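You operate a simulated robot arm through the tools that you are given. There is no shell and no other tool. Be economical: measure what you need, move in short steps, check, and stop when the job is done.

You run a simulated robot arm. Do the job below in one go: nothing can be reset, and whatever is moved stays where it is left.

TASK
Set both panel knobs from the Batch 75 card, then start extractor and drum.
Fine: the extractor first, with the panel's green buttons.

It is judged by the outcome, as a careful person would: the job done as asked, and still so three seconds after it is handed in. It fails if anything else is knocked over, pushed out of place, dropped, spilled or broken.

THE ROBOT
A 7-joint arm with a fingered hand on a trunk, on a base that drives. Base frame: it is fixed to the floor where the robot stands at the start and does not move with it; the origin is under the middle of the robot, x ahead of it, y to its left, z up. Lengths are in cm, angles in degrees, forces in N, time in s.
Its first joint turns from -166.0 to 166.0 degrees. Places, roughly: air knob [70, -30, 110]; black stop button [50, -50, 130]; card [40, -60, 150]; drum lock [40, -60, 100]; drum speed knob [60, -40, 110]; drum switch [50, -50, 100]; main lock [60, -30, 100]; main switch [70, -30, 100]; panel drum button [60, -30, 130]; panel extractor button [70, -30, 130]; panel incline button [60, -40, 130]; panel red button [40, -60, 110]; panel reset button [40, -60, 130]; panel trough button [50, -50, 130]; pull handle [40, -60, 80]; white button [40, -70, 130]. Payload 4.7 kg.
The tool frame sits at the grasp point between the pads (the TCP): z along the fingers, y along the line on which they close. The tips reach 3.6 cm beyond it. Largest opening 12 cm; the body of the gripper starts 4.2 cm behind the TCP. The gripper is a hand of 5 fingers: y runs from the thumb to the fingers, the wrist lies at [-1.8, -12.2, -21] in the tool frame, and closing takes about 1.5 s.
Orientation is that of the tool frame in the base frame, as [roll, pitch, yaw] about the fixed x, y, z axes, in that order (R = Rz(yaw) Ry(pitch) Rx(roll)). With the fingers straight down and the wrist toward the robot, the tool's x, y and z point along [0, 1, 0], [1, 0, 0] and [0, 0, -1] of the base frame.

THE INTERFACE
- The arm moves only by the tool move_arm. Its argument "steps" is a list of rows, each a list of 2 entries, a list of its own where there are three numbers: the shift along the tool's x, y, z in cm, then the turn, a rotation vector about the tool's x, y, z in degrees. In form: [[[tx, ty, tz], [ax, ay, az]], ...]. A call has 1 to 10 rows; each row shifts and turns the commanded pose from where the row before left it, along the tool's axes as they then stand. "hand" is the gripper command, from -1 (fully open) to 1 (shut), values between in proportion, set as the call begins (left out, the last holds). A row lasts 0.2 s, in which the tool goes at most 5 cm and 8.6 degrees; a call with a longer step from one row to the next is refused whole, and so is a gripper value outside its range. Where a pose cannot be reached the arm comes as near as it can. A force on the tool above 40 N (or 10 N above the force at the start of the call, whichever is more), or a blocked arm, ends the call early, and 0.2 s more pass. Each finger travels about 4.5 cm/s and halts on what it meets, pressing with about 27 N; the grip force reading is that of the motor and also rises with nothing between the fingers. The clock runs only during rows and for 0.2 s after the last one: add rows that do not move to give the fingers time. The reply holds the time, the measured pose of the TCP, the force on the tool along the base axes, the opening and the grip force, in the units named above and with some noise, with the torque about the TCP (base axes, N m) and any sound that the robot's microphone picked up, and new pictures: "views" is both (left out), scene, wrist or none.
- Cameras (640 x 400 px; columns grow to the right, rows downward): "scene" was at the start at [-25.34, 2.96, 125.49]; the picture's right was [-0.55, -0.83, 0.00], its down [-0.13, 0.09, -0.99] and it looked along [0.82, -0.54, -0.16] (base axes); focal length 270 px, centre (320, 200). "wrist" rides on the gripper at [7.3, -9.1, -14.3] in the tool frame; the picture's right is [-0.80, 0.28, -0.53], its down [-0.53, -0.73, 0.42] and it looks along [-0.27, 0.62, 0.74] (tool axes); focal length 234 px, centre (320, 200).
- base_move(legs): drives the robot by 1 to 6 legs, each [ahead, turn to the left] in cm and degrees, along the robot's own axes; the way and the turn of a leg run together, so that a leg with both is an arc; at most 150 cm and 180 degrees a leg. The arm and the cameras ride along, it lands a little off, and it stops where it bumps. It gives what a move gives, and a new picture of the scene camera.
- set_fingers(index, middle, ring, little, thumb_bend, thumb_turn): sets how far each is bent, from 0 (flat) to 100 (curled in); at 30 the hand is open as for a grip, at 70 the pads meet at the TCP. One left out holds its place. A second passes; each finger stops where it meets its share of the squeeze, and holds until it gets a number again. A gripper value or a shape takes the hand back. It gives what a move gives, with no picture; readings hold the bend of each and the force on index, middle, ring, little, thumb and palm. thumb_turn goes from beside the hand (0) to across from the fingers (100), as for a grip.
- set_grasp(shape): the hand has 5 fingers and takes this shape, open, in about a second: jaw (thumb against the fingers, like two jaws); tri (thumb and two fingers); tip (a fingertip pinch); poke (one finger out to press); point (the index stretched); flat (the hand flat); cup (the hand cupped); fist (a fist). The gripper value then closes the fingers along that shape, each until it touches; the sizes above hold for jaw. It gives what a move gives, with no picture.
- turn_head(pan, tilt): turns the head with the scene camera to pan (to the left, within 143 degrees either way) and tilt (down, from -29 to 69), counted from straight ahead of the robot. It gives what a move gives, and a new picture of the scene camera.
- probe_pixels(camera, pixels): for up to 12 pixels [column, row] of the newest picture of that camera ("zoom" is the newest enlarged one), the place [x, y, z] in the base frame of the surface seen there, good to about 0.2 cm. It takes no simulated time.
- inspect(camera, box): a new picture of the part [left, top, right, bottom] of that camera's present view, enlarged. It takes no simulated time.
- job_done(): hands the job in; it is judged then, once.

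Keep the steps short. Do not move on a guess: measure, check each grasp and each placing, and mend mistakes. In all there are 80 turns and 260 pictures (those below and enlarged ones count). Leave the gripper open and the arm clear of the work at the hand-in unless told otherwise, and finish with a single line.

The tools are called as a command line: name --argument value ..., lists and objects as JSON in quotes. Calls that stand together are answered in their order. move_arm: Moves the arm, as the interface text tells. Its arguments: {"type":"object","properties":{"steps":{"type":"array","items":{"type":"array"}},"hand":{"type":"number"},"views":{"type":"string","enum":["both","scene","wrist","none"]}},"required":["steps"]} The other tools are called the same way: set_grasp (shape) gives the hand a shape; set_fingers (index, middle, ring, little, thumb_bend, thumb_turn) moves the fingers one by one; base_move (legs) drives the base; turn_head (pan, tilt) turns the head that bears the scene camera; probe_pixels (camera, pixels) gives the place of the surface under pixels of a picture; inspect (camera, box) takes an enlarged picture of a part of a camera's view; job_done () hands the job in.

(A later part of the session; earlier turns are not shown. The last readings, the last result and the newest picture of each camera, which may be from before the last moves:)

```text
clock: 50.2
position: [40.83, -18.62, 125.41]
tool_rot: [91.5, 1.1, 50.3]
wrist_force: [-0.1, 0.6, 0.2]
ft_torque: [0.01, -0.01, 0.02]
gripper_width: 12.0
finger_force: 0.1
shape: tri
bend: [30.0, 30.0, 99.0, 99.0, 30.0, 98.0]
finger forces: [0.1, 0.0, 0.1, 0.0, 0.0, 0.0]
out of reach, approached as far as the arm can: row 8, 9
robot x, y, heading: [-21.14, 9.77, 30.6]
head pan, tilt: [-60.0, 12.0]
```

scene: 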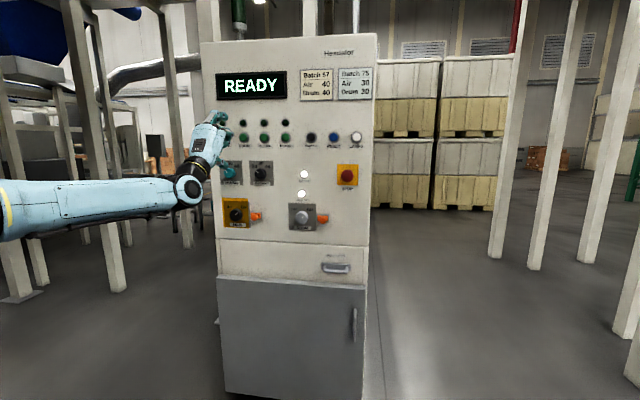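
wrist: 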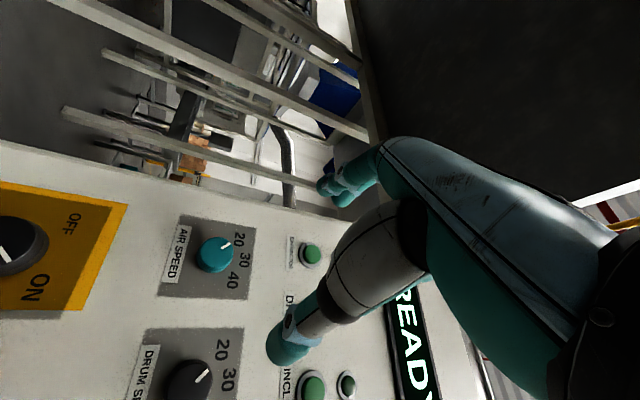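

Now forward with some counter-roll for margin, then left and down to the air knob axis.

move_arm --steps '[[[0, 0, 4], [0, 0, -7]], [[0, 0, 4], [0, 0, -7]], [[0, 0, 4], [0, 0, -7]], [[3.37, -1.87, 0], [0, 0, 0]], [[3.37, -1.87, 0], [0, 0, 0]], [[3.37, -1.87, 0], [0, 0, 0]], [[3.37, -1.87, 0], [0, 0, 0]], [[0, 0, 0], [0, 0, 0]]]'

```text
clock: 52.0
position: [51.23, -23.74, 116.98]
tool_rot: [92.1, 21.2, 51.4]
wrist_force: [0.3, -0.1, -0.5]
ft_torque: [-0.04, -0.01, 0.02]
gripper_width: 12.02
finger_force: 0.0
shape: tri
bend: [30.0, 30.0, 99.0, 99.0, 30.0, 98.0]
finger forces: [0.0, 0.1, 0.0, 0.0, 0.0, 0.0]
out of reach, approached as far as the arm can: row 5, 6, 7
robot x, y, heading: [-21.01, 9.89, 30.7]
head pan, tilt: [-60.0, 12.0]
```

scene: 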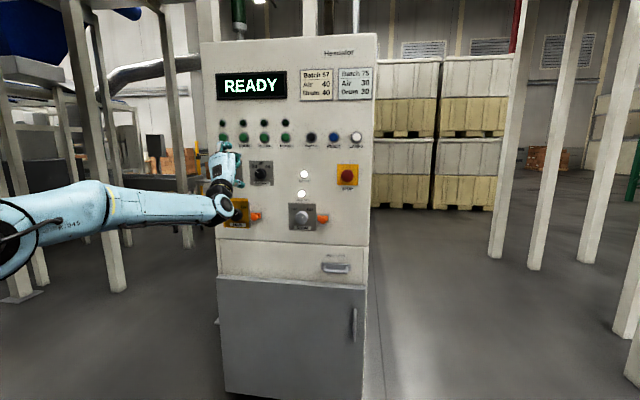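
wrist: 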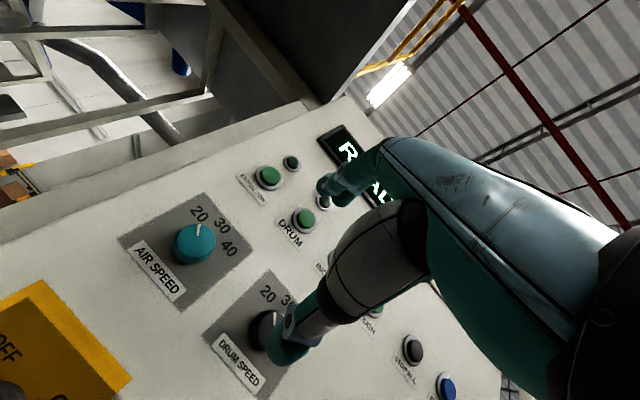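

The elbow sits out to the left, which blocks the wrist. It got that way because the hand was pitched up while too close. Now there's distance, so I'll raise the hand, pitch it down again to let the elbow come up, then pitch up afresh.

move_arm --steps '[[[-1.5, 3.9, -2], [0, 0, 0]], [[-1.5, 3.9, -2], [0, 0, 0]], [[-1.5, 3.9, -2], [0, 0, 0]], [[-1.5, 3.9, -2], [0, 0, 0]], [[0, 0, 0], [7.6, 3.0, 0]], [[0, 0, 0], [7.6, 3.0, 0]], [[0, 0, 0], [7.6, 3.0, 0]], [[0, 0, 0], [7.6, 3.0, 0]], [[0, 0, 0], [7.6, 3.0, 0]], [[0, 0, 0], [7.6, 3.0, 0]]]' --views "none"

move_arm --steps '[[[0, 0, 0], [7.6, 3.0, 0]], [[0, 0, 0], [7.6, 3.0, 0]], [[0, 0, 0], [7.6, 3.0, 0]], [[0, 0, 0], [7.6, 3.0, 0]], [[0, 0, 0], [7.6, 3.0, 0]], [[0, 0, 0], [0, 0, 0]]]' --views "none"

turn_head --pan -50 --tilt 12

```text
clock: 54.2
position: [45.82, -18.82, 134.23]
tool_rot: [142.0, 13.4, 65.8]
wrist_force: [0.9, 0.5, -0.1]
ft_torque: [0.01, 0.01, -0.01]
gripper_width: 12.02
finger_force: 0.1
shape: tri
bend: [30.0, 30.0, 99.0, 99.0, 30.0, 98.0]
finger forces: [0.0, 0.0, 0.0, 0.0, 0.0, 0.1]
robot x, y, heading: [-21.32, 9.95, 30.3]
head pan, tilt: [-60.0, 12.0]
```

```text
clock: 55.6
position: [45.87, -18.97, 134.21]
tool_rot: [-179.2, -0.6, 70.6]
wrist_force: [0.2, 0.2, 0.2]
ft_torque: [0.03, 0.05, 0.0]
gripper_width: 12.01
finger_force: 0.1
shape: tri
bend: [30.0, 30.0, 99.0, 99.0, 30.0, 98.0]
finger forces: [0.1, 0.0, 0.0, 0.1, 0.1, 0.0]
robot x, y, heading: [-21.1, 9.83, 30.6]
head pan, tilt: [-60.0, 12.0]
```

```text
clock: 56.3
position: [45.83, -18.94, 134.15]
tool_rot: [-179.2, -0.7, 70.5]
wrist_force: [-0.4, -0.2, 0.1]
ft_torque: [0.03, 0.01, -0.01]
gripper_width: 11.99
finger_force: 0.2
shape: tri
bend: [30.0, 30.0, 99.0, 99.0, 30.0, 98.0]
finger forces: [0.0, 0.0, 0.0, 0.1, 0.0, 0.0]
robot x, y, heading: [-21.36, 9.91, 30.6]
head pan, tilt: [-50.0, 12.0]
```

scene: 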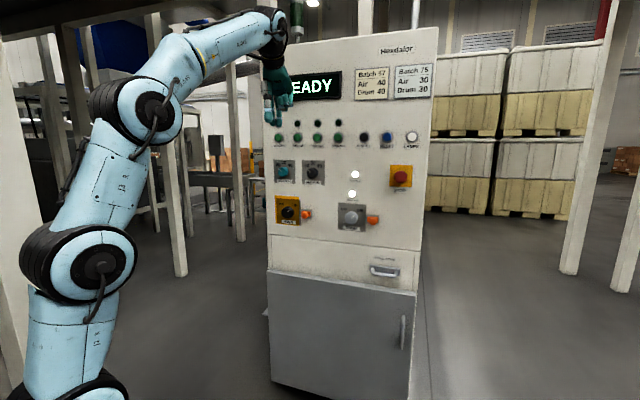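

Elbow is up now. I'll fix yaw (+18° about tool z), go forward 8 cm, then pitch up with the arm more extended.

move_arm --steps '[[[0, 0, 0], [0, 0, 6.07]], [[0, 0, 0], [0, 0, 6.07]], [[0, 0, 0], [0, 0, 6.07]], [[0, 4, 0], [0, 0, 0]], [[0, 4, 0], [0, 0, 0]], [[0, 0, 0], [-8.2, 0, 0]], [[0, 0, 0], [-8.2, 0, 0]], [[0, 0, 0], [-8.2, 0, 0]], [[0, 0, 0], [-8.2, 0, 0]], [[0, 0, 0], [-8.2, 0, 0]]]' --views "scene"

move_arm --steps '[[[0, 0, 0], [-8.2, 0, 0]], [[0, 0, 0], [-8.2, 0, 0]], [[0, 0, 0], [-8.2, 0, 0]], [[0, 0, 0], [-8.2, 0, 0]], [[0, 0, 0], [-8.2, 0, 0]], [[0, 0, 0], [-8.2, 0, 0]], [[0, 0, 0], [0, 0, 0]]]' --views "scene"

```text
clock: 58.5
position: [52.12, -23.66, 134.15]
tool_rot: [139.7, -0.4, 52.3]
wrist_force: [0.0, 0.5, -0.4]
ft_torque: [-0.01, 0.01, -0.02]
gripper_width: 12.01
finger_force: 0.1
shape: tri
bend: [30.0, 30.0, 99.0, 99.0, 30.0, 98.0]
finger forces: [0.0, 0.0, 0.1, 0.0, 0.0, 0.0]
robot x, y, heading: [-20.92, 10.02, 30.5]
head pan, tilt: [-50.0, 12.0]
```

scene: 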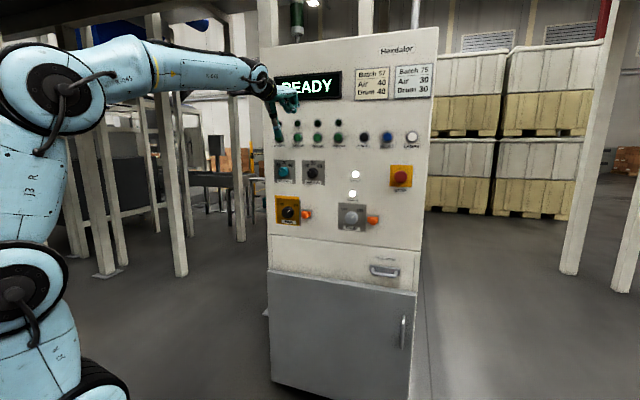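

```text
clock: 60.1
position: [52.82, -23.04, 133.88]
tool_rot: [94.3, 0.2, 54.3]
wrist_force: [0.1, 0.3, 0.9]
ft_torque: [0.06, 0.05, -0.02]
gripper_width: 11.99
finger_force: 0.1
shape: tri
bend: [30.0, 30.0, 99.0, 99.0, 30.0, 98.0]
finger forces: [0.0, 0.1, 0.1, 0.0, 0.0, 0.0]
out of reach, approached as far as the arm can: row 5
robot x, y, heading: [-21.08, 9.96, 30.5]
head pan, tilt: [-50.0, 12.0]
```

scene: 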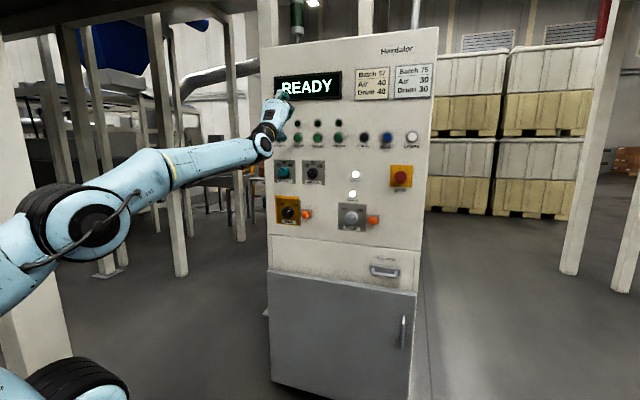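

Forearm bends only one way at the wrist, so for low targets the wrist should be above the hand. I'll roll counter-clockwise (free direction) in place, toward -160°.

move_arm --steps '[[[0, 0, 0], [0, 0, -8.4]], [[0, 0, 0], [0, 0, -8.4]], [[0, 0, 0], [0, 0, -8.4]], [[0, 0, 0], [0, 0, -8.4]], [[0, 0, 0], [0, 0, -8.4]], [[0, 0, 0], [0, 0, -8.4]], [[0, 0, 0], [0, 0, -8.4]], [[0, 0, 0], [0, 0, -8.4]], [[0, 0, 0], [0, 0, -8.4]], [[0, 0, 0], [0, 0, -8.4]]]' --views "scene"

move_arm --steps '[[[0, 0, 0], [0, 0, -8.4]], [[0, 0, 0], [0, 0, -8.4]], [[0, 0, 0], [0, 0, -8.4]], [[0, 0, 0], [0, 0, -8.4]], [[0, 0, 0], [0, 0, -8.4]], [[0, 0, 0], [0, 0, -8.4]], [[0, 0, 0], [0, 0, -8.4]], [[0, 0, 0], [0, 0, -8.4]], [[0, 0, 0], [0, 0, -8.4]], [[0, 0, 0], [0, 0, 0]]]'

```text
clock: 62.3
position: [52.69, -23.14, 133.98]
tool_rot: [128.7, 82.7, 92.9]
wrist_force: [1.3, -1.1, -0.2]
ft_torque: [-0.02, 0.01, 0.03]
gripper_width: 11.98
finger_force: 0.0
shape: tri
bend: [30.0, 30.0, 99.0, 99.0, 30.0, 98.0]
finger forces: [0.1, 0.1, 0.0, 0.1, 0.0, 0.1]
robot x, y, heading: [-21.62, 10.23, 30.7]
head pan, tilt: [-50.0, 12.0]
```

scene: 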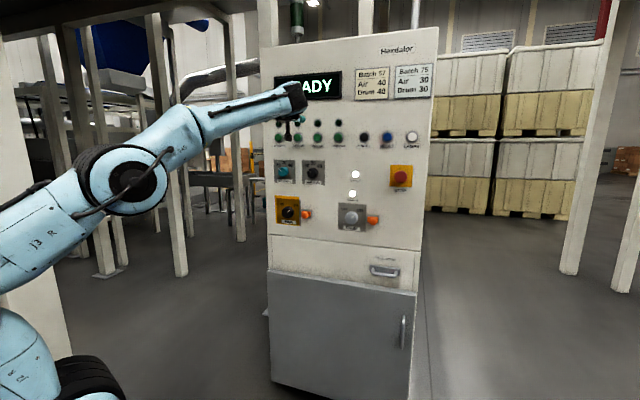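

```text
clock: 64.5
position: [53.67, -22.01, 134.52]
tool_rot: [-95.2, 20.3, -128.5]
wrist_force: [0.3, 0.1, -0.8]
ft_torque: [0.0, 0.02, 0.0]
gripper_width: 11.98
finger_force: 0.1
shape: tri
bend: [30.0, 30.0, 99.0, 99.0, 30.0, 98.0]
finger forces: [0.0, 0.0, 0.0, 0.1, 0.1, 0.1]
out of reach, approached as far as the arm can: row 9
robot x, y, heading: [-21.41, 9.95, 30.2]
head pan, tilt: [-50.0, 12.0]
```

scene: 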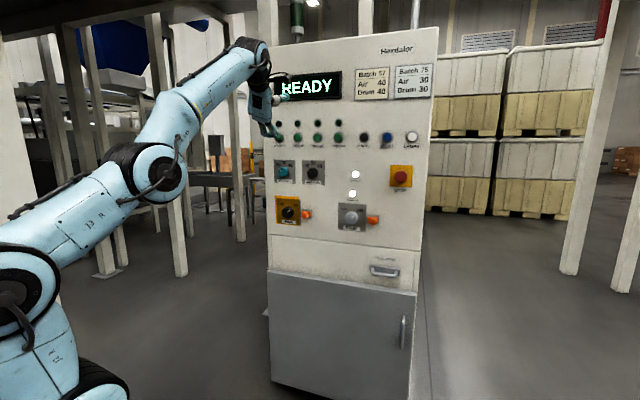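
wrist: 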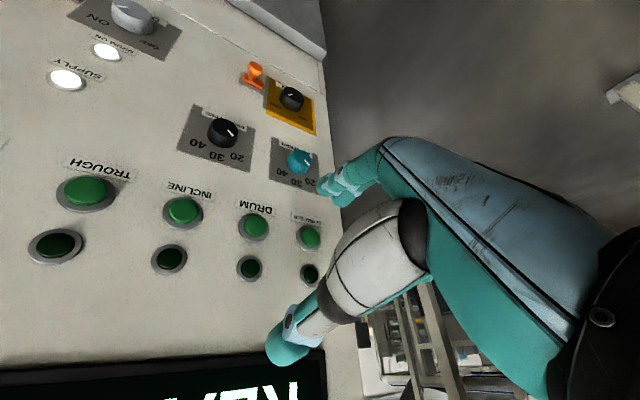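

Roll is now about -160° with the wrist above: a good posture. Descending to the air knob's axis.

move_arm --steps '[[[0.49, 3.58, 0], [0, 0, 0]], [[0.49, 3.58, 0], [0, 0, 0]], [[0.49, 3.58, 0], [0, 0, 0]], [[0.49, 3.58, 0], [0, 0, 0]], [[0.49, 3.58, 0], [0, 0, 0]], [[0.49, 3.58, 0], [0, 0, 0]], [[0, 0, 0], [4.7, -1.7, 0]], [[0, 0, 0], [0, 0, 0]]]'

```text
clock: 66.3
position: [57.2, -14.62, 114.23]
tool_rot: [-89.7, 20.0, -126.5]
wrist_force: [-0.3, -0.2, -0.1]
ft_torque: [-0.01, 0.01, -0.01]
gripper_width: 11.99
finger_force: 0.0
shape: tri
bend: [30.0, 30.0, 99.0, 99.0, 30.0, 98.0]
finger forces: [0.1, 0.0, 0.1, 0.0, 0.1, 0.0]
out of reach, approached as far as the arm can: row 1, 5, 6, 7
robot x, y, heading: [-21.55, 9.96, 30.6]
head pan, tilt: [-50.0, 12.0]
```

scene: 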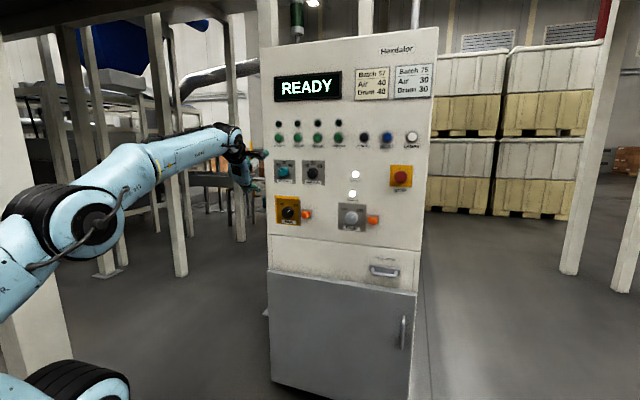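
wrist: 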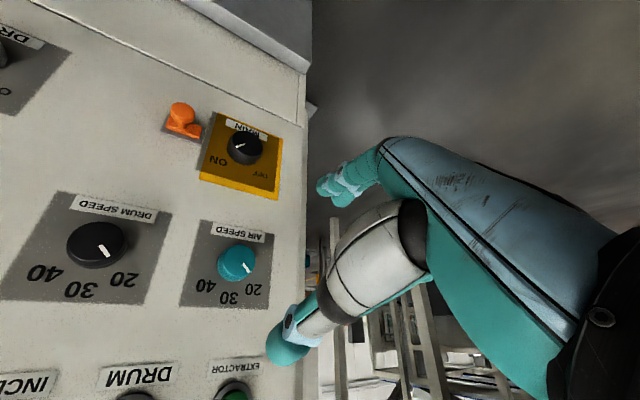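

Now fine-align: right 3.4, down 0.9, forward 5.

move_arm --steps '[[[1.73, -0.15, 0], [0.38, 1.03, 0]], [[1.73, -0.15, 0], [0, 0, 3]], [[0, 0, 2.5], [0, 0, 0]], [[0, 0, 2.5], [0, 0, 0]], [[0, 0, 0], [0, 0, 0]]]'

```text
clock: 67.5
position: [60.84, -18.53, 114.29]
tool_rot: [-89.6, 23.2, -127.0]
wrist_force: [0.5, 0.1, 0.0]
ft_torque: [0.01, 0.01, 0.02]
gripper_width: 11.99
finger_force: 0.0
shape: tri
bend: [30.0, 30.0, 99.0, 99.0, 30.0, 98.0]
finger forces: [0.0, 0.2, 0.0, 0.1, 0.0, 0.1]
out of reach, approached as far as the arm can: row 1, 2
robot x, y, heading: [-21.23, 9.96, 30.5]
head pan, tilt: [-50.0, 12.0]
```

scene: 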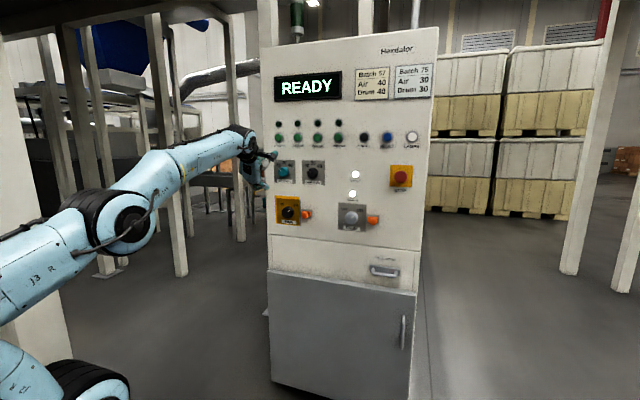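
wrist: 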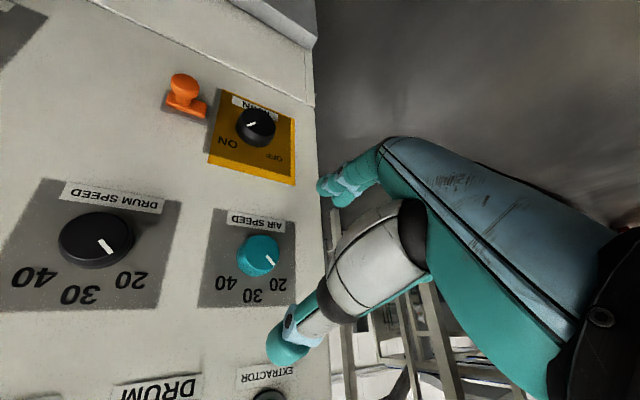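

Still 2.4 cm left of the knob axis. The roll is at its limit, so I'll roll +17° and shift again.

move_arm --steps '[[[0, 0, 0], [0, 0, 8.5]], [[0, 0, 0], [0, 0, 8.5]], [[2.58, -0.73, 0], [0, 0, 0]], [[0, 0, 0], [0, 0, 0]]]'

```text
clock: 68.5
position: [60.83, -19.83, 114.82]
tool_rot: [-90.2, 40.1, -127.6]
wrist_force: [0.4, -0.9, 0.4]
ft_torque: [0.01, -0.01, 0.0]
gripper_width: 12.01
finger_force: 0.0
shape: tri
bend: [30.0, 30.0, 99.0, 99.0, 30.0, 98.0]
finger forces: [0.0, 0.1, 0.0, 0.0, 0.0, 0.1]
out of reach, approached as far as the arm can: row 2, 3
robot x, y, heading: [-21.16, 9.85, 30.2]
head pan, tilt: [-50.0, 12.0]
```

scene: 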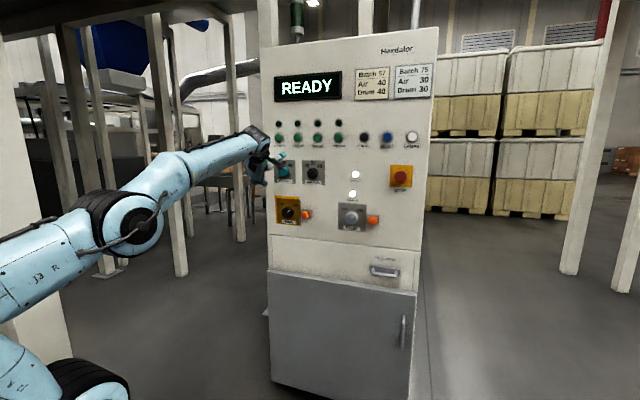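
wrist: 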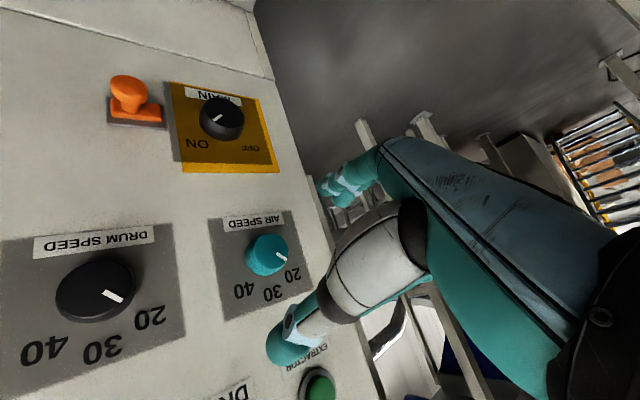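

Testing small plain steps to the right and down here.

move_arm --steps '[[[0.4, -0.35, 0], [0, 0, 0]], [[0.4, -0.35, 0], [0, 0, 0]], [[0.4, -0.35, 0], [0, 0, 0]], [[0, 0, 0], [0, 0, 0]], [[0.3, 0.4, 0], [0, 0, 0]], [[0.3, 0.4, 0], [0, 0, 0]], [[0, 0, 0], [0, 0, 0]]]' --views "none"

turn_head --pan -30 --tilt 20

```text
clock: 70.1
position: [61.18, -20.59, 115.38]
tool_rot: [-89.8, 40.1, -127.0]
wrist_force: [-0.6, 0.1, -0.3]
ft_torque: [-0.01, -0.02, -0.04]
gripper_width: 12.0
finger_force: 0.0
shape: tri
bend: [30.0, 30.0, 99.0, 99.0, 30.0, 98.0]
finger forces: [0.1, 0.0, 0.1, 0.0, 0.0, 0.0]
out of reach, approached as far as the arm can: row 1, 2, 5, 6
robot x, y, heading: [-21.09, 10.02, 30.9]
head pan, tilt: [-50.0, 12.0]
```

```text
clock: 71.0
position: [61.26, -20.59, 115.35]
tool_rot: [-89.8, 40.2, -127.1]
wrist_force: [-0.1, 0.0, -0.3]
ft_torque: [-0.01, 0.01, -0.04]
gripper_width: 12.0
finger_force: 0.1
shape: tri
bend: [30.0, 30.0, 99.0, 99.0, 30.0, 98.0]
finger forces: [0.0, 0.0, 0.1, 0.1, 0.0, 0.0]
robot x, y, heading: [-21.37, 9.99, 30.4]
head pan, tilt: [-30.0, 20.0]
```

scene: 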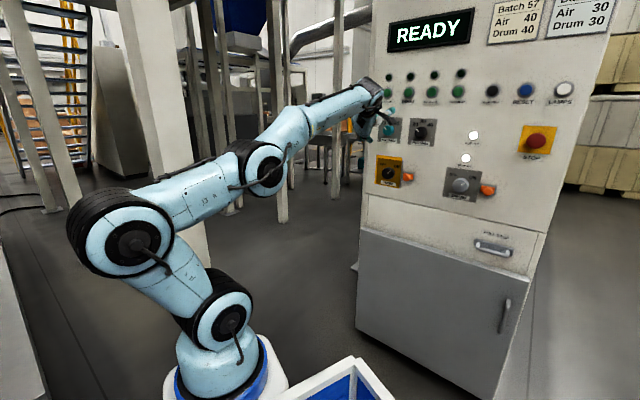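

I can see now: the shoulder link leans far back while the rest is straight, so the arm needs more distance from the panel. Plan: retract the hand, then drive ahead 10, turn right 68° to face the panel, and back 25 cm.

move_arm --steps '[[[0, 0, -4], [0, 0, 0]], [[0, 0, -4], [0, 0, 0]], [[0, 0, -4], [0, 0, 0]], [[0, 0, -4], [0, 0, 0]], [[0, 0, -4], [0, 0, 0]], [[0, 0, -4], [0, 0, 0]]]' --views "scene"

```text
clock: 72.4
position: [43.66, -4.86, 116.98]
tool_rot: [-89.6, 40.2, -126.6]
wrist_force: [0.7, -1.3, -0.8]
ft_torque: [-0.01, -0.04, 0.0]
gripper_width: 11.99
finger_force: 0.1
shape: tri
bend: [30.0, 30.0, 99.0, 99.0, 30.0, 98.0]
finger forces: [0.0, 0.0, 0.0, 0.1, 0.1, 0.0]
out of reach, approached as far as the arm can: row 1, 2, 3
robot x, y, heading: [-21.73, 10.06, 30.6]
head pan, tilt: [-30.0, 20.0]
```

scene: 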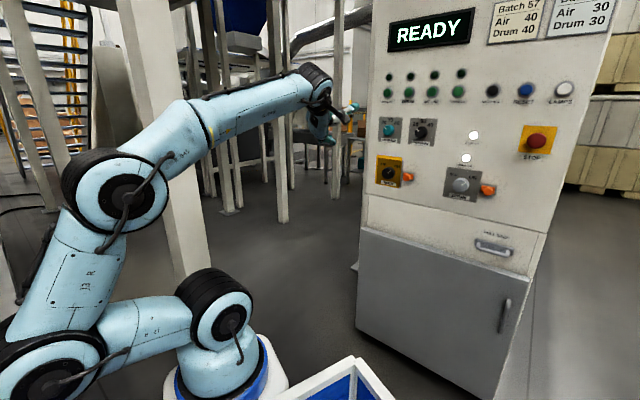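

base_move --legs '[[8, 0], [0, -68], [-25, 0]]'

turn_head --pan 6 --tilt 15

```text
clock: 77.6
position: [-20.16, -40.41, 117.33]
tool_rot: [-89.2, 40.2, 163.9]
wrist_force: [1.0, 0.2, -0.6]
ft_torque: [0.0, -0.02, -0.04]
gripper_width: 11.98
finger_force: 0.1
shape: tri
bend: [30.0, 30.0, 99.0, 99.0, 30.0, 98.0]
finger forces: [0.1, 0.0, 0.0, 0.1, 0.0, 0.0]
robot x, y, heading: [-29.0, 25.18, -38.8]
head pan, tilt: [-30.0, 20.0]
stopped in leg 3: the robot was blocked; the commanded pose is now the measured one
```

scene: 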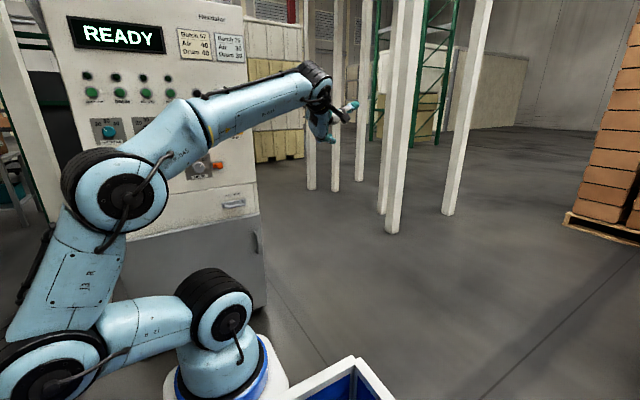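

```text
clock: 78.7
position: [-20.24, -40.34, 117.48]
tool_rot: [-89.0, 40.1, 164.1]
wrist_force: [0.0, 0.1, 0.5]
ft_torque: [0.02, 0.01, 0.01]
gripper_width: 11.98
finger_force: 0.1
shape: tri
bend: [30.0, 30.0, 99.0, 99.0, 30.0, 98.0]
finger forces: [0.1, 0.1, 0.1, 0.1, 0.0, 0.0]
robot x, y, heading: [-29.21, 25.34, -39.0]
head pan, tilt: [6.0, 15.0]
```

scene: 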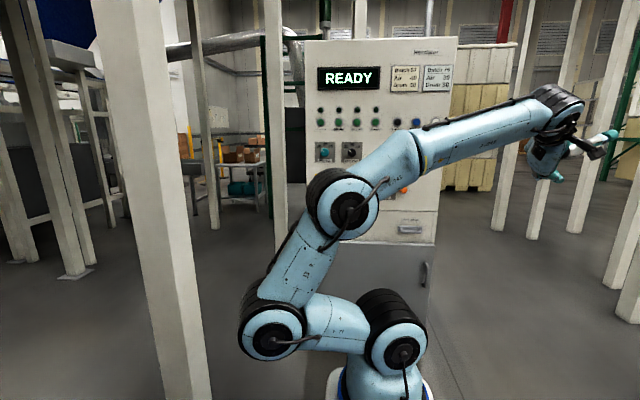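

Blocked after ~19 cm; I'll check what it bumped and that nothing was displaced.

turn_head --pan 143 --tilt 45

```text
clock: 80.8
position: [-20.07, -40.38, 117.45]
tool_rot: [-89.0, 40.1, 164.2]
wrist_force: [0.0, -0.1, 0.6]
ft_torque: [0.01, 0.01, 0.0]
gripper_width: 12.0
finger_force: 0.1
shape: tri
bend: [30.0, 30.0, 99.0, 99.0, 30.0, 98.0]
finger forces: [0.0, 0.0, 0.0, 0.1, 0.1, 0.0]
robot x, y, heading: [-29.05, 25.41, -39.1]
head pan, tilt: [143.0, 45.0]
```

scene: 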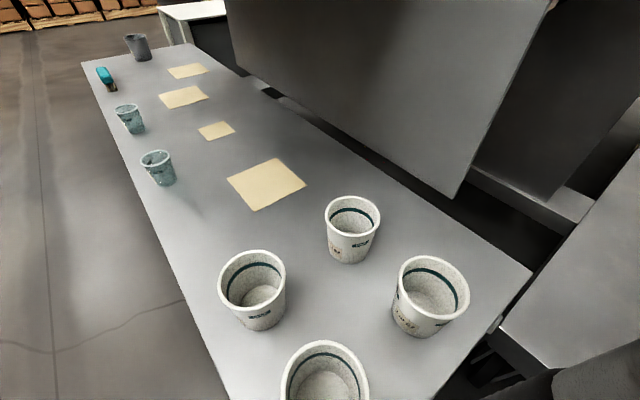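

All pots stand as before. I'll drive ahead 5, turn left 30°, and back 18, parallel to the table.

base_move --legs '[[5, 0], [0, 30], [-18, 0]]'

turn_head --pan -28 --tilt 15

```text
clock: 82.9
position: [5.8, -37.15, 117.34]
tool_rot: [-89.2, 40.3, -176.6]
wrist_force: [-0.1, 0.5, -0.1]
ft_torque: [0.01, -0.03, 0.01]
gripper_width: 12.0
finger_force: 0.0
shape: tri
bend: [30.0, 30.0, 99.0, 99.0, 30.0, 98.0]
finger forces: [0.0, 0.0, 0.0, 0.0, 0.0, 0.0]
robot x, y, heading: [-23.84, 22.08, -20.2]
head pan, tilt: [143.0, 45.0]
stopped in leg 2: the robot was blocked; the commanded pose is now the measured one
```

scene: 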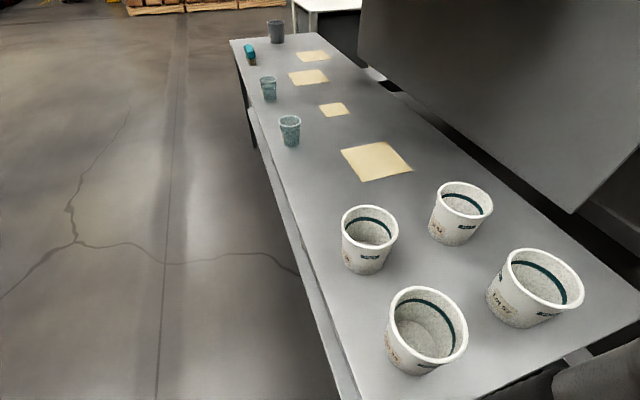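

```text
clock: 85.5
position: [5.82, -37.2, 117.31]
tool_rot: [-89.2, 40.2, -176.6]
wrist_force: [-0.5, -0.4, 0.1]
ft_torque: [0.02, 0.01, 0.0]
gripper_width: 11.99
finger_force: 0.1
shape: tri
bend: [30.0, 30.0, 99.0, 99.0, 30.0, 98.0]
finger forces: [0.0, 0.0, 0.1, 0.0, 0.1, 0.0]
robot x, y, heading: [-24.05, 21.95, -19.9]
head pan, tilt: [-28.0, 15.0]
```

scene: 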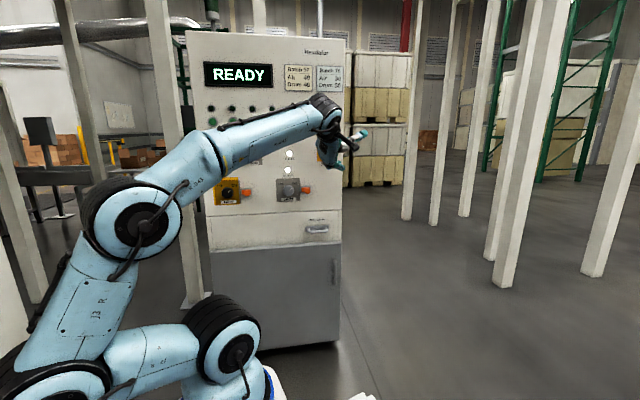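

Blocked on turning left further, but here the arm axis is at depth -13, lateral +9 — a good place already. Roll 0 blocked leftward and roll -150 rightward, so I'll work at roll about -80. First yaw the hand back toward the panel (+49°), and roll.

move_arm --steps '[[[0, 0, 0], [-5.27, -6.28, 0]], [[0, 0, 0], [-5.27, -6.28, 0]], [[0, 0, 0], [-5.27, -6.28, 0]], [[0, 0, 0], [-5.27, -6.28, 0]], [[0, 0, 0], [-5.27, -6.28, 0]], [[0, 0, 0], [-5.27, -6.28, 0]], [[0, 0, 0], [0, 0, 7.5]], [[0, 0, 0], [0, 0, 7.5]], [[0, 0, 0], [0, 0, 7.5]], [[0, 0, 0], [0, 0, 7.5]]]' --views "scene"

```text
clock: 87.7
position: [15.11, -35.46, 122.48]
tool_rot: [-91.9, 70.2, -164.4]
wrist_force: [-0.3, -0.2, -0.7]
ft_torque: [-0.03, 0.03, -0.01]
gripper_width: 11.99
finger_force: 0.0
shape: tri
bend: [30.0, 30.0, 99.0, 99.0, 30.0, 98.0]
finger forces: [0.0, 0.1, 0.1, 0.1, 0.0, 0.0]
out of reach, approached as far as the arm can: row 1, 2, 3, 4, 5, 6
robot x, y, heading: [-24.41, 21.73, -20.1]
head pan, tilt: [-28.0, 15.0]
```

scene: 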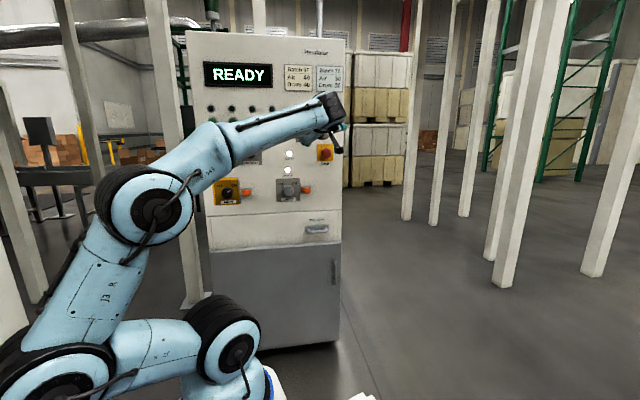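

Now sweeping the hand left toward the panel front while yawing left at the same time.

move_arm --steps '[[[-1.58, 4.33, -0.9], [-4.32, -1.57, 0]], [[-1.6, 4.39, -0.53], [-4.32, -1.57, 0]], [[-1.61, 4.42, -0.16], [-4.32, -1.57, 0]], [[-1.6, 4.41, 0.22], [-4.32, -1.57, 0]], [[-1.59, 4.38, 0.6], [-4.32, -1.57, 0]], [[-1.57, 4.32, 0.97], [-4.32, -1.57, 0]], [[-1.54, 4.24, 1.33], [-4.32, -1.57, 0]], [[-1.5, 4.12, 1.69], [-4.32, -1.57, 0]], [[0, 0, 0], [0, 0, 0]]]'

```text
clock: 89.7
position: [48.4, -17.33, 122.39]
tool_rot: [-91.0, 70.4, -126.7]
wrist_force: [0.5, -0.4, 0.3]
ft_torque: [0.01, 0.0, -0.03]
gripper_width: 11.97
finger_force: 0.1
shape: tri
bend: [30.0, 30.0, 99.0, 99.0, 30.0, 98.0]
finger forces: [0.1, 0.0, 0.1, 0.0, 0.0, 0.0]
robot x, y, heading: [-23.93, 21.85, -19.9]
head pan, tilt: [-28.0, 15.0]
```

scene: 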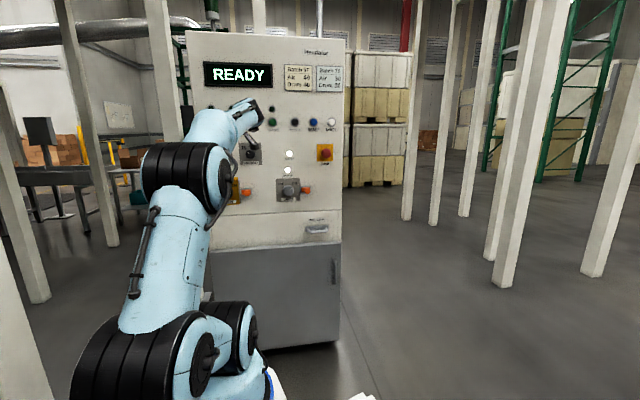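
wrist: 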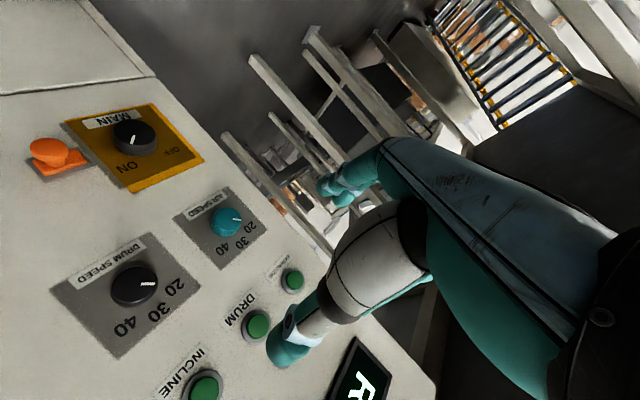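

No limits hit: the posture is good (roll -110°, facing the panel). Now to the air knob axis: left 4.2, down 9.1, then forward 10.

move_arm --steps '[[[2.38, 2.33, 0], [0, 0, 0]], [[2.38, 2.33, 0], [0, 0, 0]], [[2.38, 2.33, 0], [0, 0, 0]], [[0, 0, 3.3], [0, 0, 0]], [[0, 0, 3.3], [0, 0, 0]], [[0, 0, 3.3], [0, 0, 0]], [[0, 0, 0], [0, 0, 0]]]'

```text
clock: 91.3
position: [59.18, -18.63, 115.86]
tool_rot: [-92.0, 70.5, -127.8]
wrist_force: [0.4, 0.8, -0.1]
ft_torque: [0.0, 0.02, 0.03]
gripper_width: 11.99
finger_force: 0.0
shape: tri
bend: [30.0, 30.0, 99.0, 99.0, 30.0, 98.0]
finger forces: [0.0, 0.1, 0.0, 0.0, 0.1, 0.0]
out of reach, approached as far as the arm can: row 2, 3, 4
robot x, y, heading: [-24.5, 21.54, -19.8]
head pan, tilt: [-28.0, 15.0]
```

scene: 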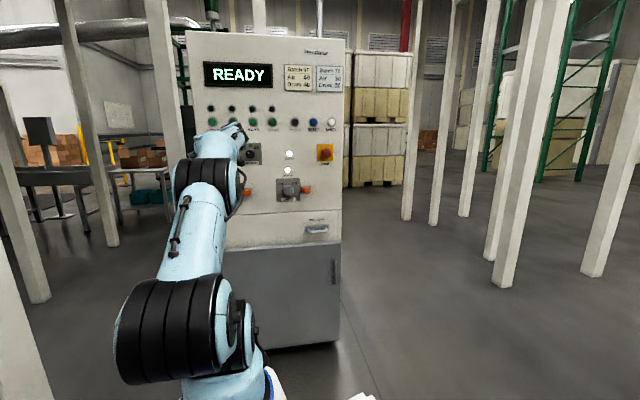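
wrist: 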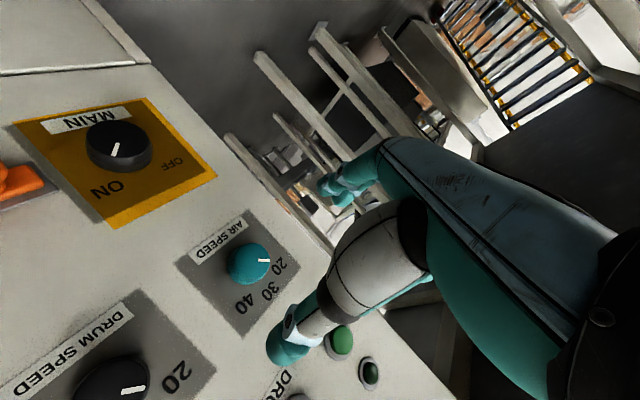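

Nearly there: needs right 1.4, down 2.6.

move_arm --steps '[[[1.46, -0.2, 0], [0, 0, 0]], [[1.46, -0.2, 0], [0, 0, 0]], [[0, 0, 0], [0, 0, 0]]]' --views "wrist"

```text
clock: 92.1
position: [59.32, -19.29, 115.46]
tool_rot: [-93.0, 70.2, -128.9]
wrist_force: [1.3, 0.5, -0.4]
ft_torque: [-0.01, 0.0, -0.02]
gripper_width: 12.0
finger_force: 0.3
shape: tri
bend: [30.0, 30.0, 99.0, 99.0, 30.0, 98.0]
finger forces: [0.0, 0.0, 0.0, 0.0, 0.0, 0.1]
out of reach, approached as far as the arm can: row 1, 2
robot x, y, heading: [-24.12, 22.17, -19.9]
head pan, tilt: [-28.0, 15.0]
```

wrist: 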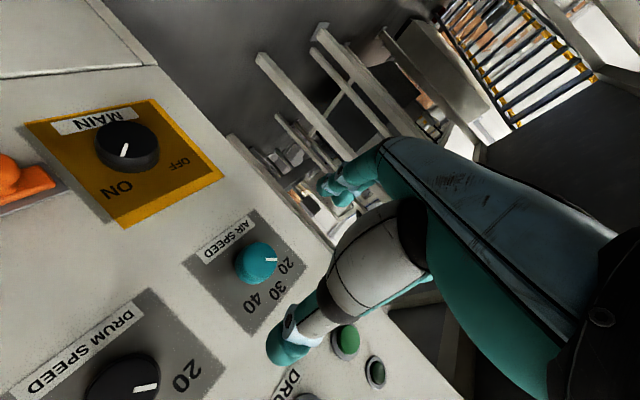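

Down is limited again. Let me see how the arm is folded now.

turn_head --pan -15 --tilt 40

probe_pixels --camera "scene" --pixels '[[200, 100], [200, 160], [250, 200], [180, 250], [280, 280], [320, 300], [300, 200], [230, 60]]'

```text
clock: 93.0
position: [59.15, -19.24, 115.35]
tool_rot: [-93.3, 70.3, -129.3]
wrist_force: [0.7, -0.1, 0.3]
ft_torque: [0.0, 0.01, 0.03]
gripper_width: 12.0
finger_force: 0.0
shape: tri
bend: [30.0, 30.0, 99.0, 99.0, 30.0, 98.0]
finger forces: [0.0, 0.1, 0.0, 0.1, 0.1, 0.0]
robot x, y, heading: [-24.27, 21.63, -20.2]
head pan, tilt: [-15.0, 40.0]
```

scene: 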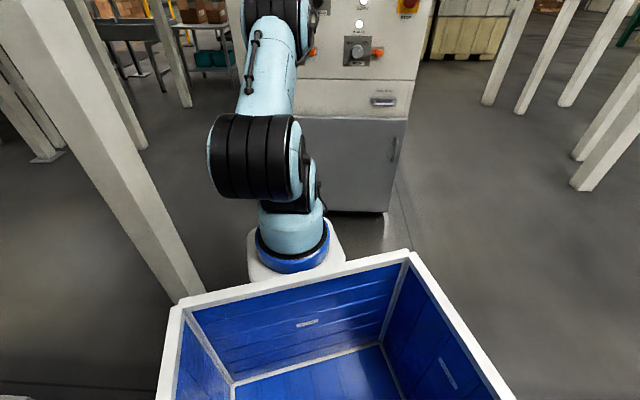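

```text
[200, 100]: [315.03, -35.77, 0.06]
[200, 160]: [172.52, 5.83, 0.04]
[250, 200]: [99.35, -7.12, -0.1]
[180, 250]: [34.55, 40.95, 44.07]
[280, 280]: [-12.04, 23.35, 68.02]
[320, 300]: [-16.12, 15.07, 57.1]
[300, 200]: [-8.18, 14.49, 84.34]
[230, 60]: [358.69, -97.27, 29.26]
```

The shoulder link leans back: more distance is needed. I'll retract, drive ahead clear of the table, turn left to heading 0, and back up 27 cm (that lane is free).

move_arm --steps '[[[0, 0, -4], [0, 0, 0]], [[0, 0, -4], [0, 0, 0]], [[0, 0, -4], [0, 0, 0]], [[0, 0, -4], [0, 0, 0]], [[0, 0, -4], [0, 0, 0]]]' --views "none"

base_move --legs '[[12, 0], [0, 20], [-27, 0]]'

turn_head --pan -28 --tilt 20

```text
clock: 94.2
position: [43.33, -7.24, 115.98]
tool_rot: [-91.2, 70.4, -127.0]
wrist_force: [1.3, -0.1, -1.3]
ft_torque: [-0.04, -0.06, -0.02]
gripper_width: 11.97
finger_force: 0.0
shape: tri
bend: [30.0, 30.0, 99.0, 99.0, 30.0, 98.0]
finger forces: [0.0, 0.0, 0.0, 0.0, 0.1, 0.0]
out of reach, approached as far as the arm can: row 1
robot x, y, heading: [-24.3, 21.57, -20.0]
head pan, tilt: [-15.0, 40.0]
```

```text
clock: 98.0
position: [33.13, 13.14, 116.09]
tool_rot: [-91.1, 70.3, -107.2]
wrist_force: [-0.5, 0.2, 0.6]
ft_torque: [-0.01, -0.02, -0.04]
gripper_width: 11.97
finger_force: 0.0
shape: tri
bend: [30.0, 30.0, 99.0, 99.0, 30.0, 98.0]
finger forces: [0.0, 0.0, 0.0, 0.1, 0.0, 0.0]
robot x, y, heading: [-39.99, 17.84, -0.3]
head pan, tilt: [-15.0, 40.0]
```

scene: 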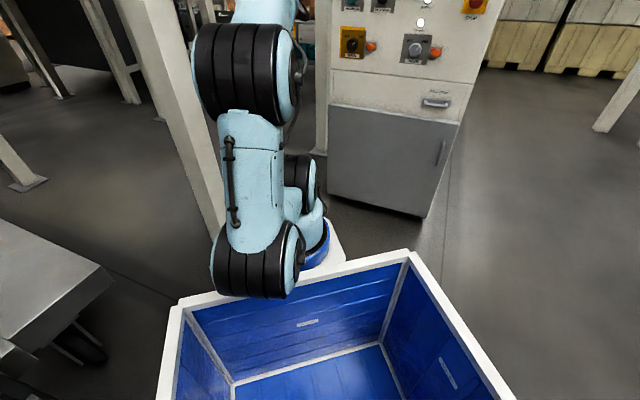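

```text
clock: 98.8
position: [33.23, 13.14, 116.15]
tool_rot: [-91.2, 70.4, -107.3]
wrist_force: [0.1, 0.9, -0.3]
ft_torque: [0.0, -0.01, -0.02]
gripper_width: 12.0
finger_force: 0.0
shape: tri
bend: [30.0, 30.0, 99.0, 99.0, 30.0, 98.0]
finger forces: [0.0, 0.1, 0.0, 0.0, 0.0, 0.0]
robot x, y, heading: [-40.21, 17.57, -0.4]
head pan, tilt: [-28.0, 20.0]
```

scene: 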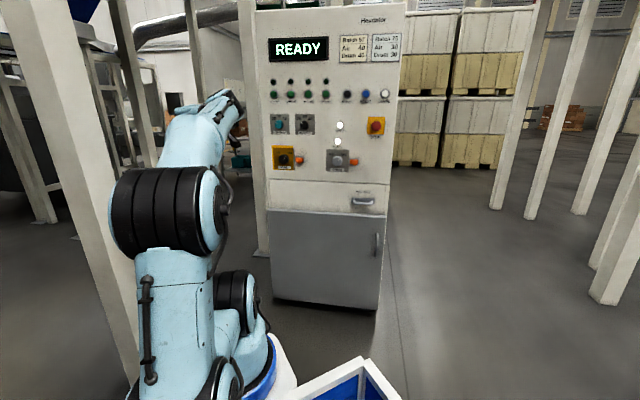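

Placed well: arm axis ~85 cm from the panel now. Sweeping the hand forward to 9 cm in front of the air knob while yawing -20°.

move_arm --steps '[[[0.91, -2.49, 3.75], [2.13, 0.78, 0]], [[0.85, -2.34, 3.85], [2.13, 0.78, 0]], [[0.8, -2.2, 3.95], [2.13, 0.78, 0]], [[0.75, -2.05, 4.04], [2.13, 0.78, 0]], [[0.69, -1.9, 4.12], [2.13, 0.78, 0]], [[0.64, -1.75, 4.2], [2.13, 0.78, 0]], [[0.58, -1.59, 4.27], [2.13, 0.78, 0]], [[0.52, -1.43, 4.33], [2.13, 0.78, 0]], [[0.46, -1.26, 4.39], [2.13, 0.78, 0]], [[0, 0, 0], [0, 0, 0]]]'

```text
clock: 101.0
position: [59.18, -18.76, 115.44]
tool_rot: [-91.8, 70.1, -128.3]
wrist_force: [0.1, -0.2, 0.2]
ft_torque: [-0.01, -0.03, -0.01]
gripper_width: 11.99
finger_force: 0.0
shape: tri
bend: [30.0, 30.0, 99.0, 99.0, 30.0, 98.0]
finger forces: [0.0, 0.1, 0.0, 0.1, 0.0, 0.0]
robot x, y, heading: [-40.3, 17.42, -0.4]
head pan, tilt: [-28.0, 20.0]
```

scene: 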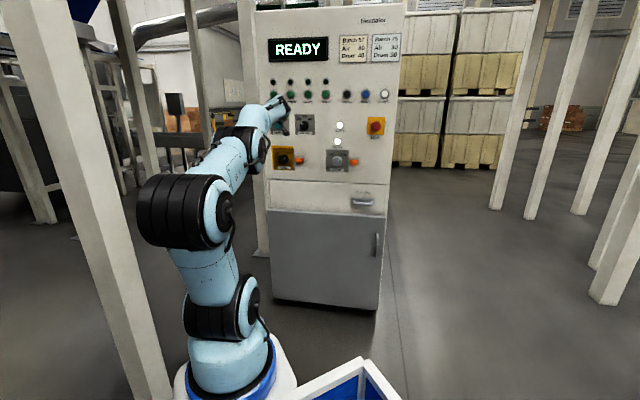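
wrist: 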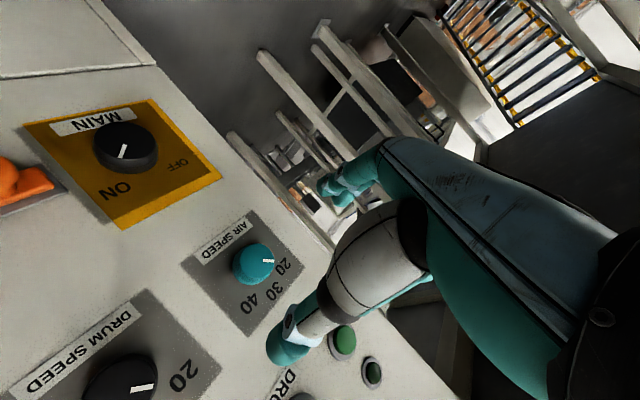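

No limits now. Fine shift: right 1.25, down 2.1, forward 3.

move_arm --steps '[[[1.2, -0.23, 0], [0.6, -1.7, 0]], [[1.2, -0.23, 0], [0, 0, 0]], [[0, 0, 3], [0, 0, 0]], [[0, 0, 0], [0, 0, 0]]]'

```text
clock: 102.0
position: [60.71, -21.74, 113.46]
tool_rot: [-86.3, 70.2, -122.9]
wrist_force: [0.5, 0.5, 0.6]
ft_torque: [0.04, 0.02, -0.01]
gripper_width: 11.99
finger_force: 0.1
shape: tri
bend: [30.0, 30.0, 99.0, 99.0, 30.0, 98.0]
finger forces: [0.0, 0.1, 0.0, 0.0, 0.0, 0.0]
robot x, y, heading: [-40.27, 17.66, -0.3]
head pan, tilt: [-28.0, 20.0]
```

scene: 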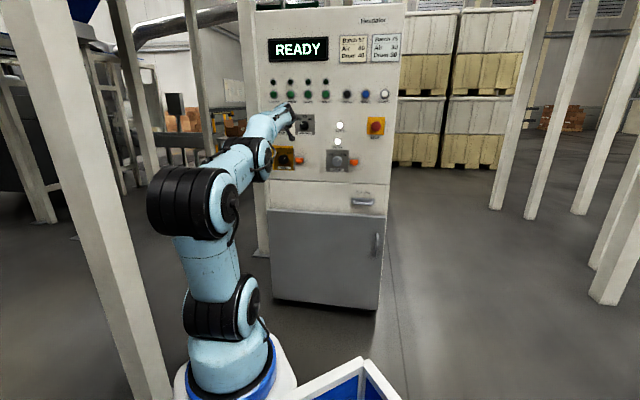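
wrist: 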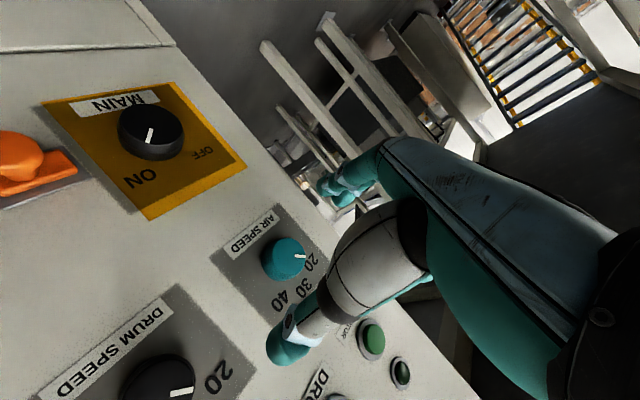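

Aligned within a few mm. I'll nudge (0.5 left, 0.8 down) and advance 5.5 cm so the knob sits between thumb and fingers.

move_arm --steps '[[[0.54, 0.6, 1.8], [0, 0, 0]], [[0, 0, 1.9], [0, 0, 0]], [[0, 0, 1.7], [0, 0, 0]], [[0, 0, 0], [0, 0, 0]]]'

inspect --camera "wrist" --box '[200, 150, 440, 300]'

```text
clock: 103.0
position: [65.24, -24.79, 112.98]
tool_rot: [-86.3, 70.2, -123.0]
wrist_force: [-0.8, -0.4, 0.0]
ft_torque: [0.0, -0.01, 0.0]
gripper_width: 11.99
finger_force: 0.1
shape: tri
bend: [30.0, 30.0, 99.0, 99.0, 30.0, 98.0]
finger forces: [0.0, 0.0, 0.0, 0.0, 0.0, 0.0]
robot x, y, heading: [-40.04, 17.86, -0.2]
head pan, tilt: [-28.0, 20.0]
```

scene: 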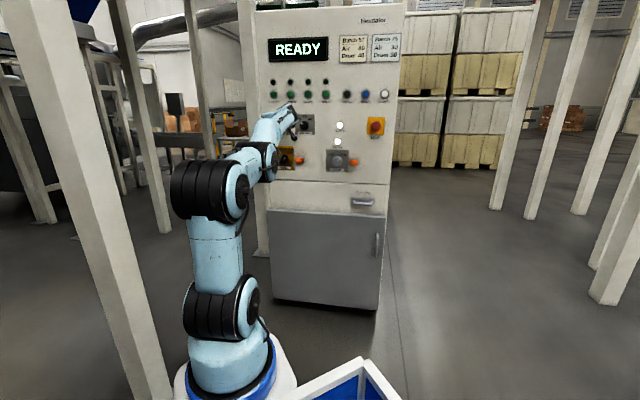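
wrist: 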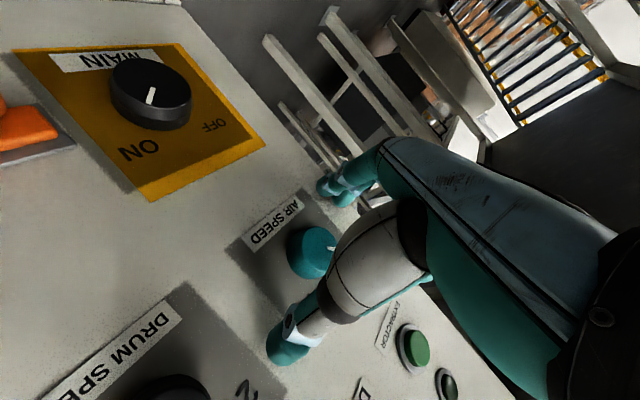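

```text
2.67 times, centred on (320, 225) of wrist
```

zoom: 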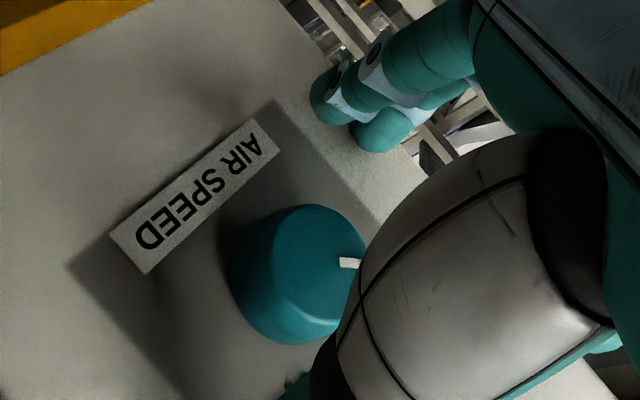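

The knob sits between thumb and fingers (knob at ~(312,252)). Closing gently.

move_arm --steps '[[[0, 0, 0], [0, 0, 0]], [[0, 0, 0], [0, 0, 0]], [[0, 0, 0], [0, 0, 0]], [[0, 0, 0], [0, 0, 0]], [[0, 0, 0], [0, 0, 0]], [[0, 0, 0], [0, 0, 0]], [[0, 0, 0], [0, 0, 0]], [[0, 0, 0], [0, 0, 0]]]' --hand 0.8 --views "wrist"

inspect --camera "wrist" --box '[200, 150, 440, 300]'

```text
clock: 104.8
position: [65.2, -24.9, 112.96]
tool_rot: [-86.5, 70.1, -123.2]
wrist_force: [-2.7, -1.5, 1.4]
ft_torque: [-0.01, -0.06, -0.22]
gripper_width: 3.22
finger_force: 26.9
shape: tri
bend: [74.0, 57.0, 100.0, 100.0, 74.0, 100.0]
finger forces: [11.5, 10.4, 0.1, 0.0, 27.6, 0.0]
robot x, y, heading: [-40.3, 18.17, -0.2]
head pan, tilt: [-28.0, 20.0]
```

wrist: 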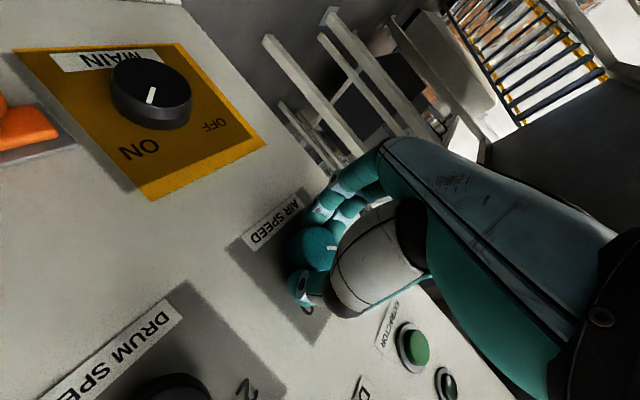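

```text
2.67 times, centred on (320, 225) of wrist
```

zoom: 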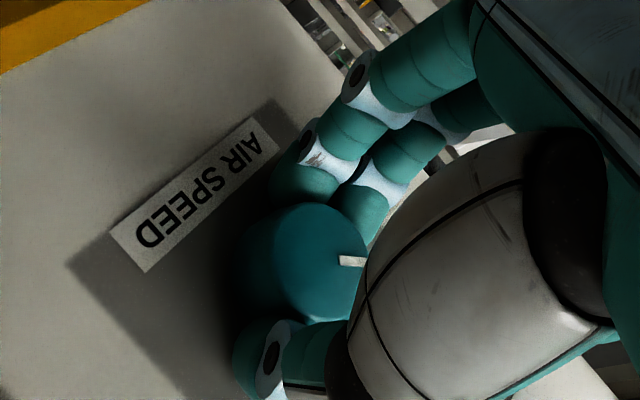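

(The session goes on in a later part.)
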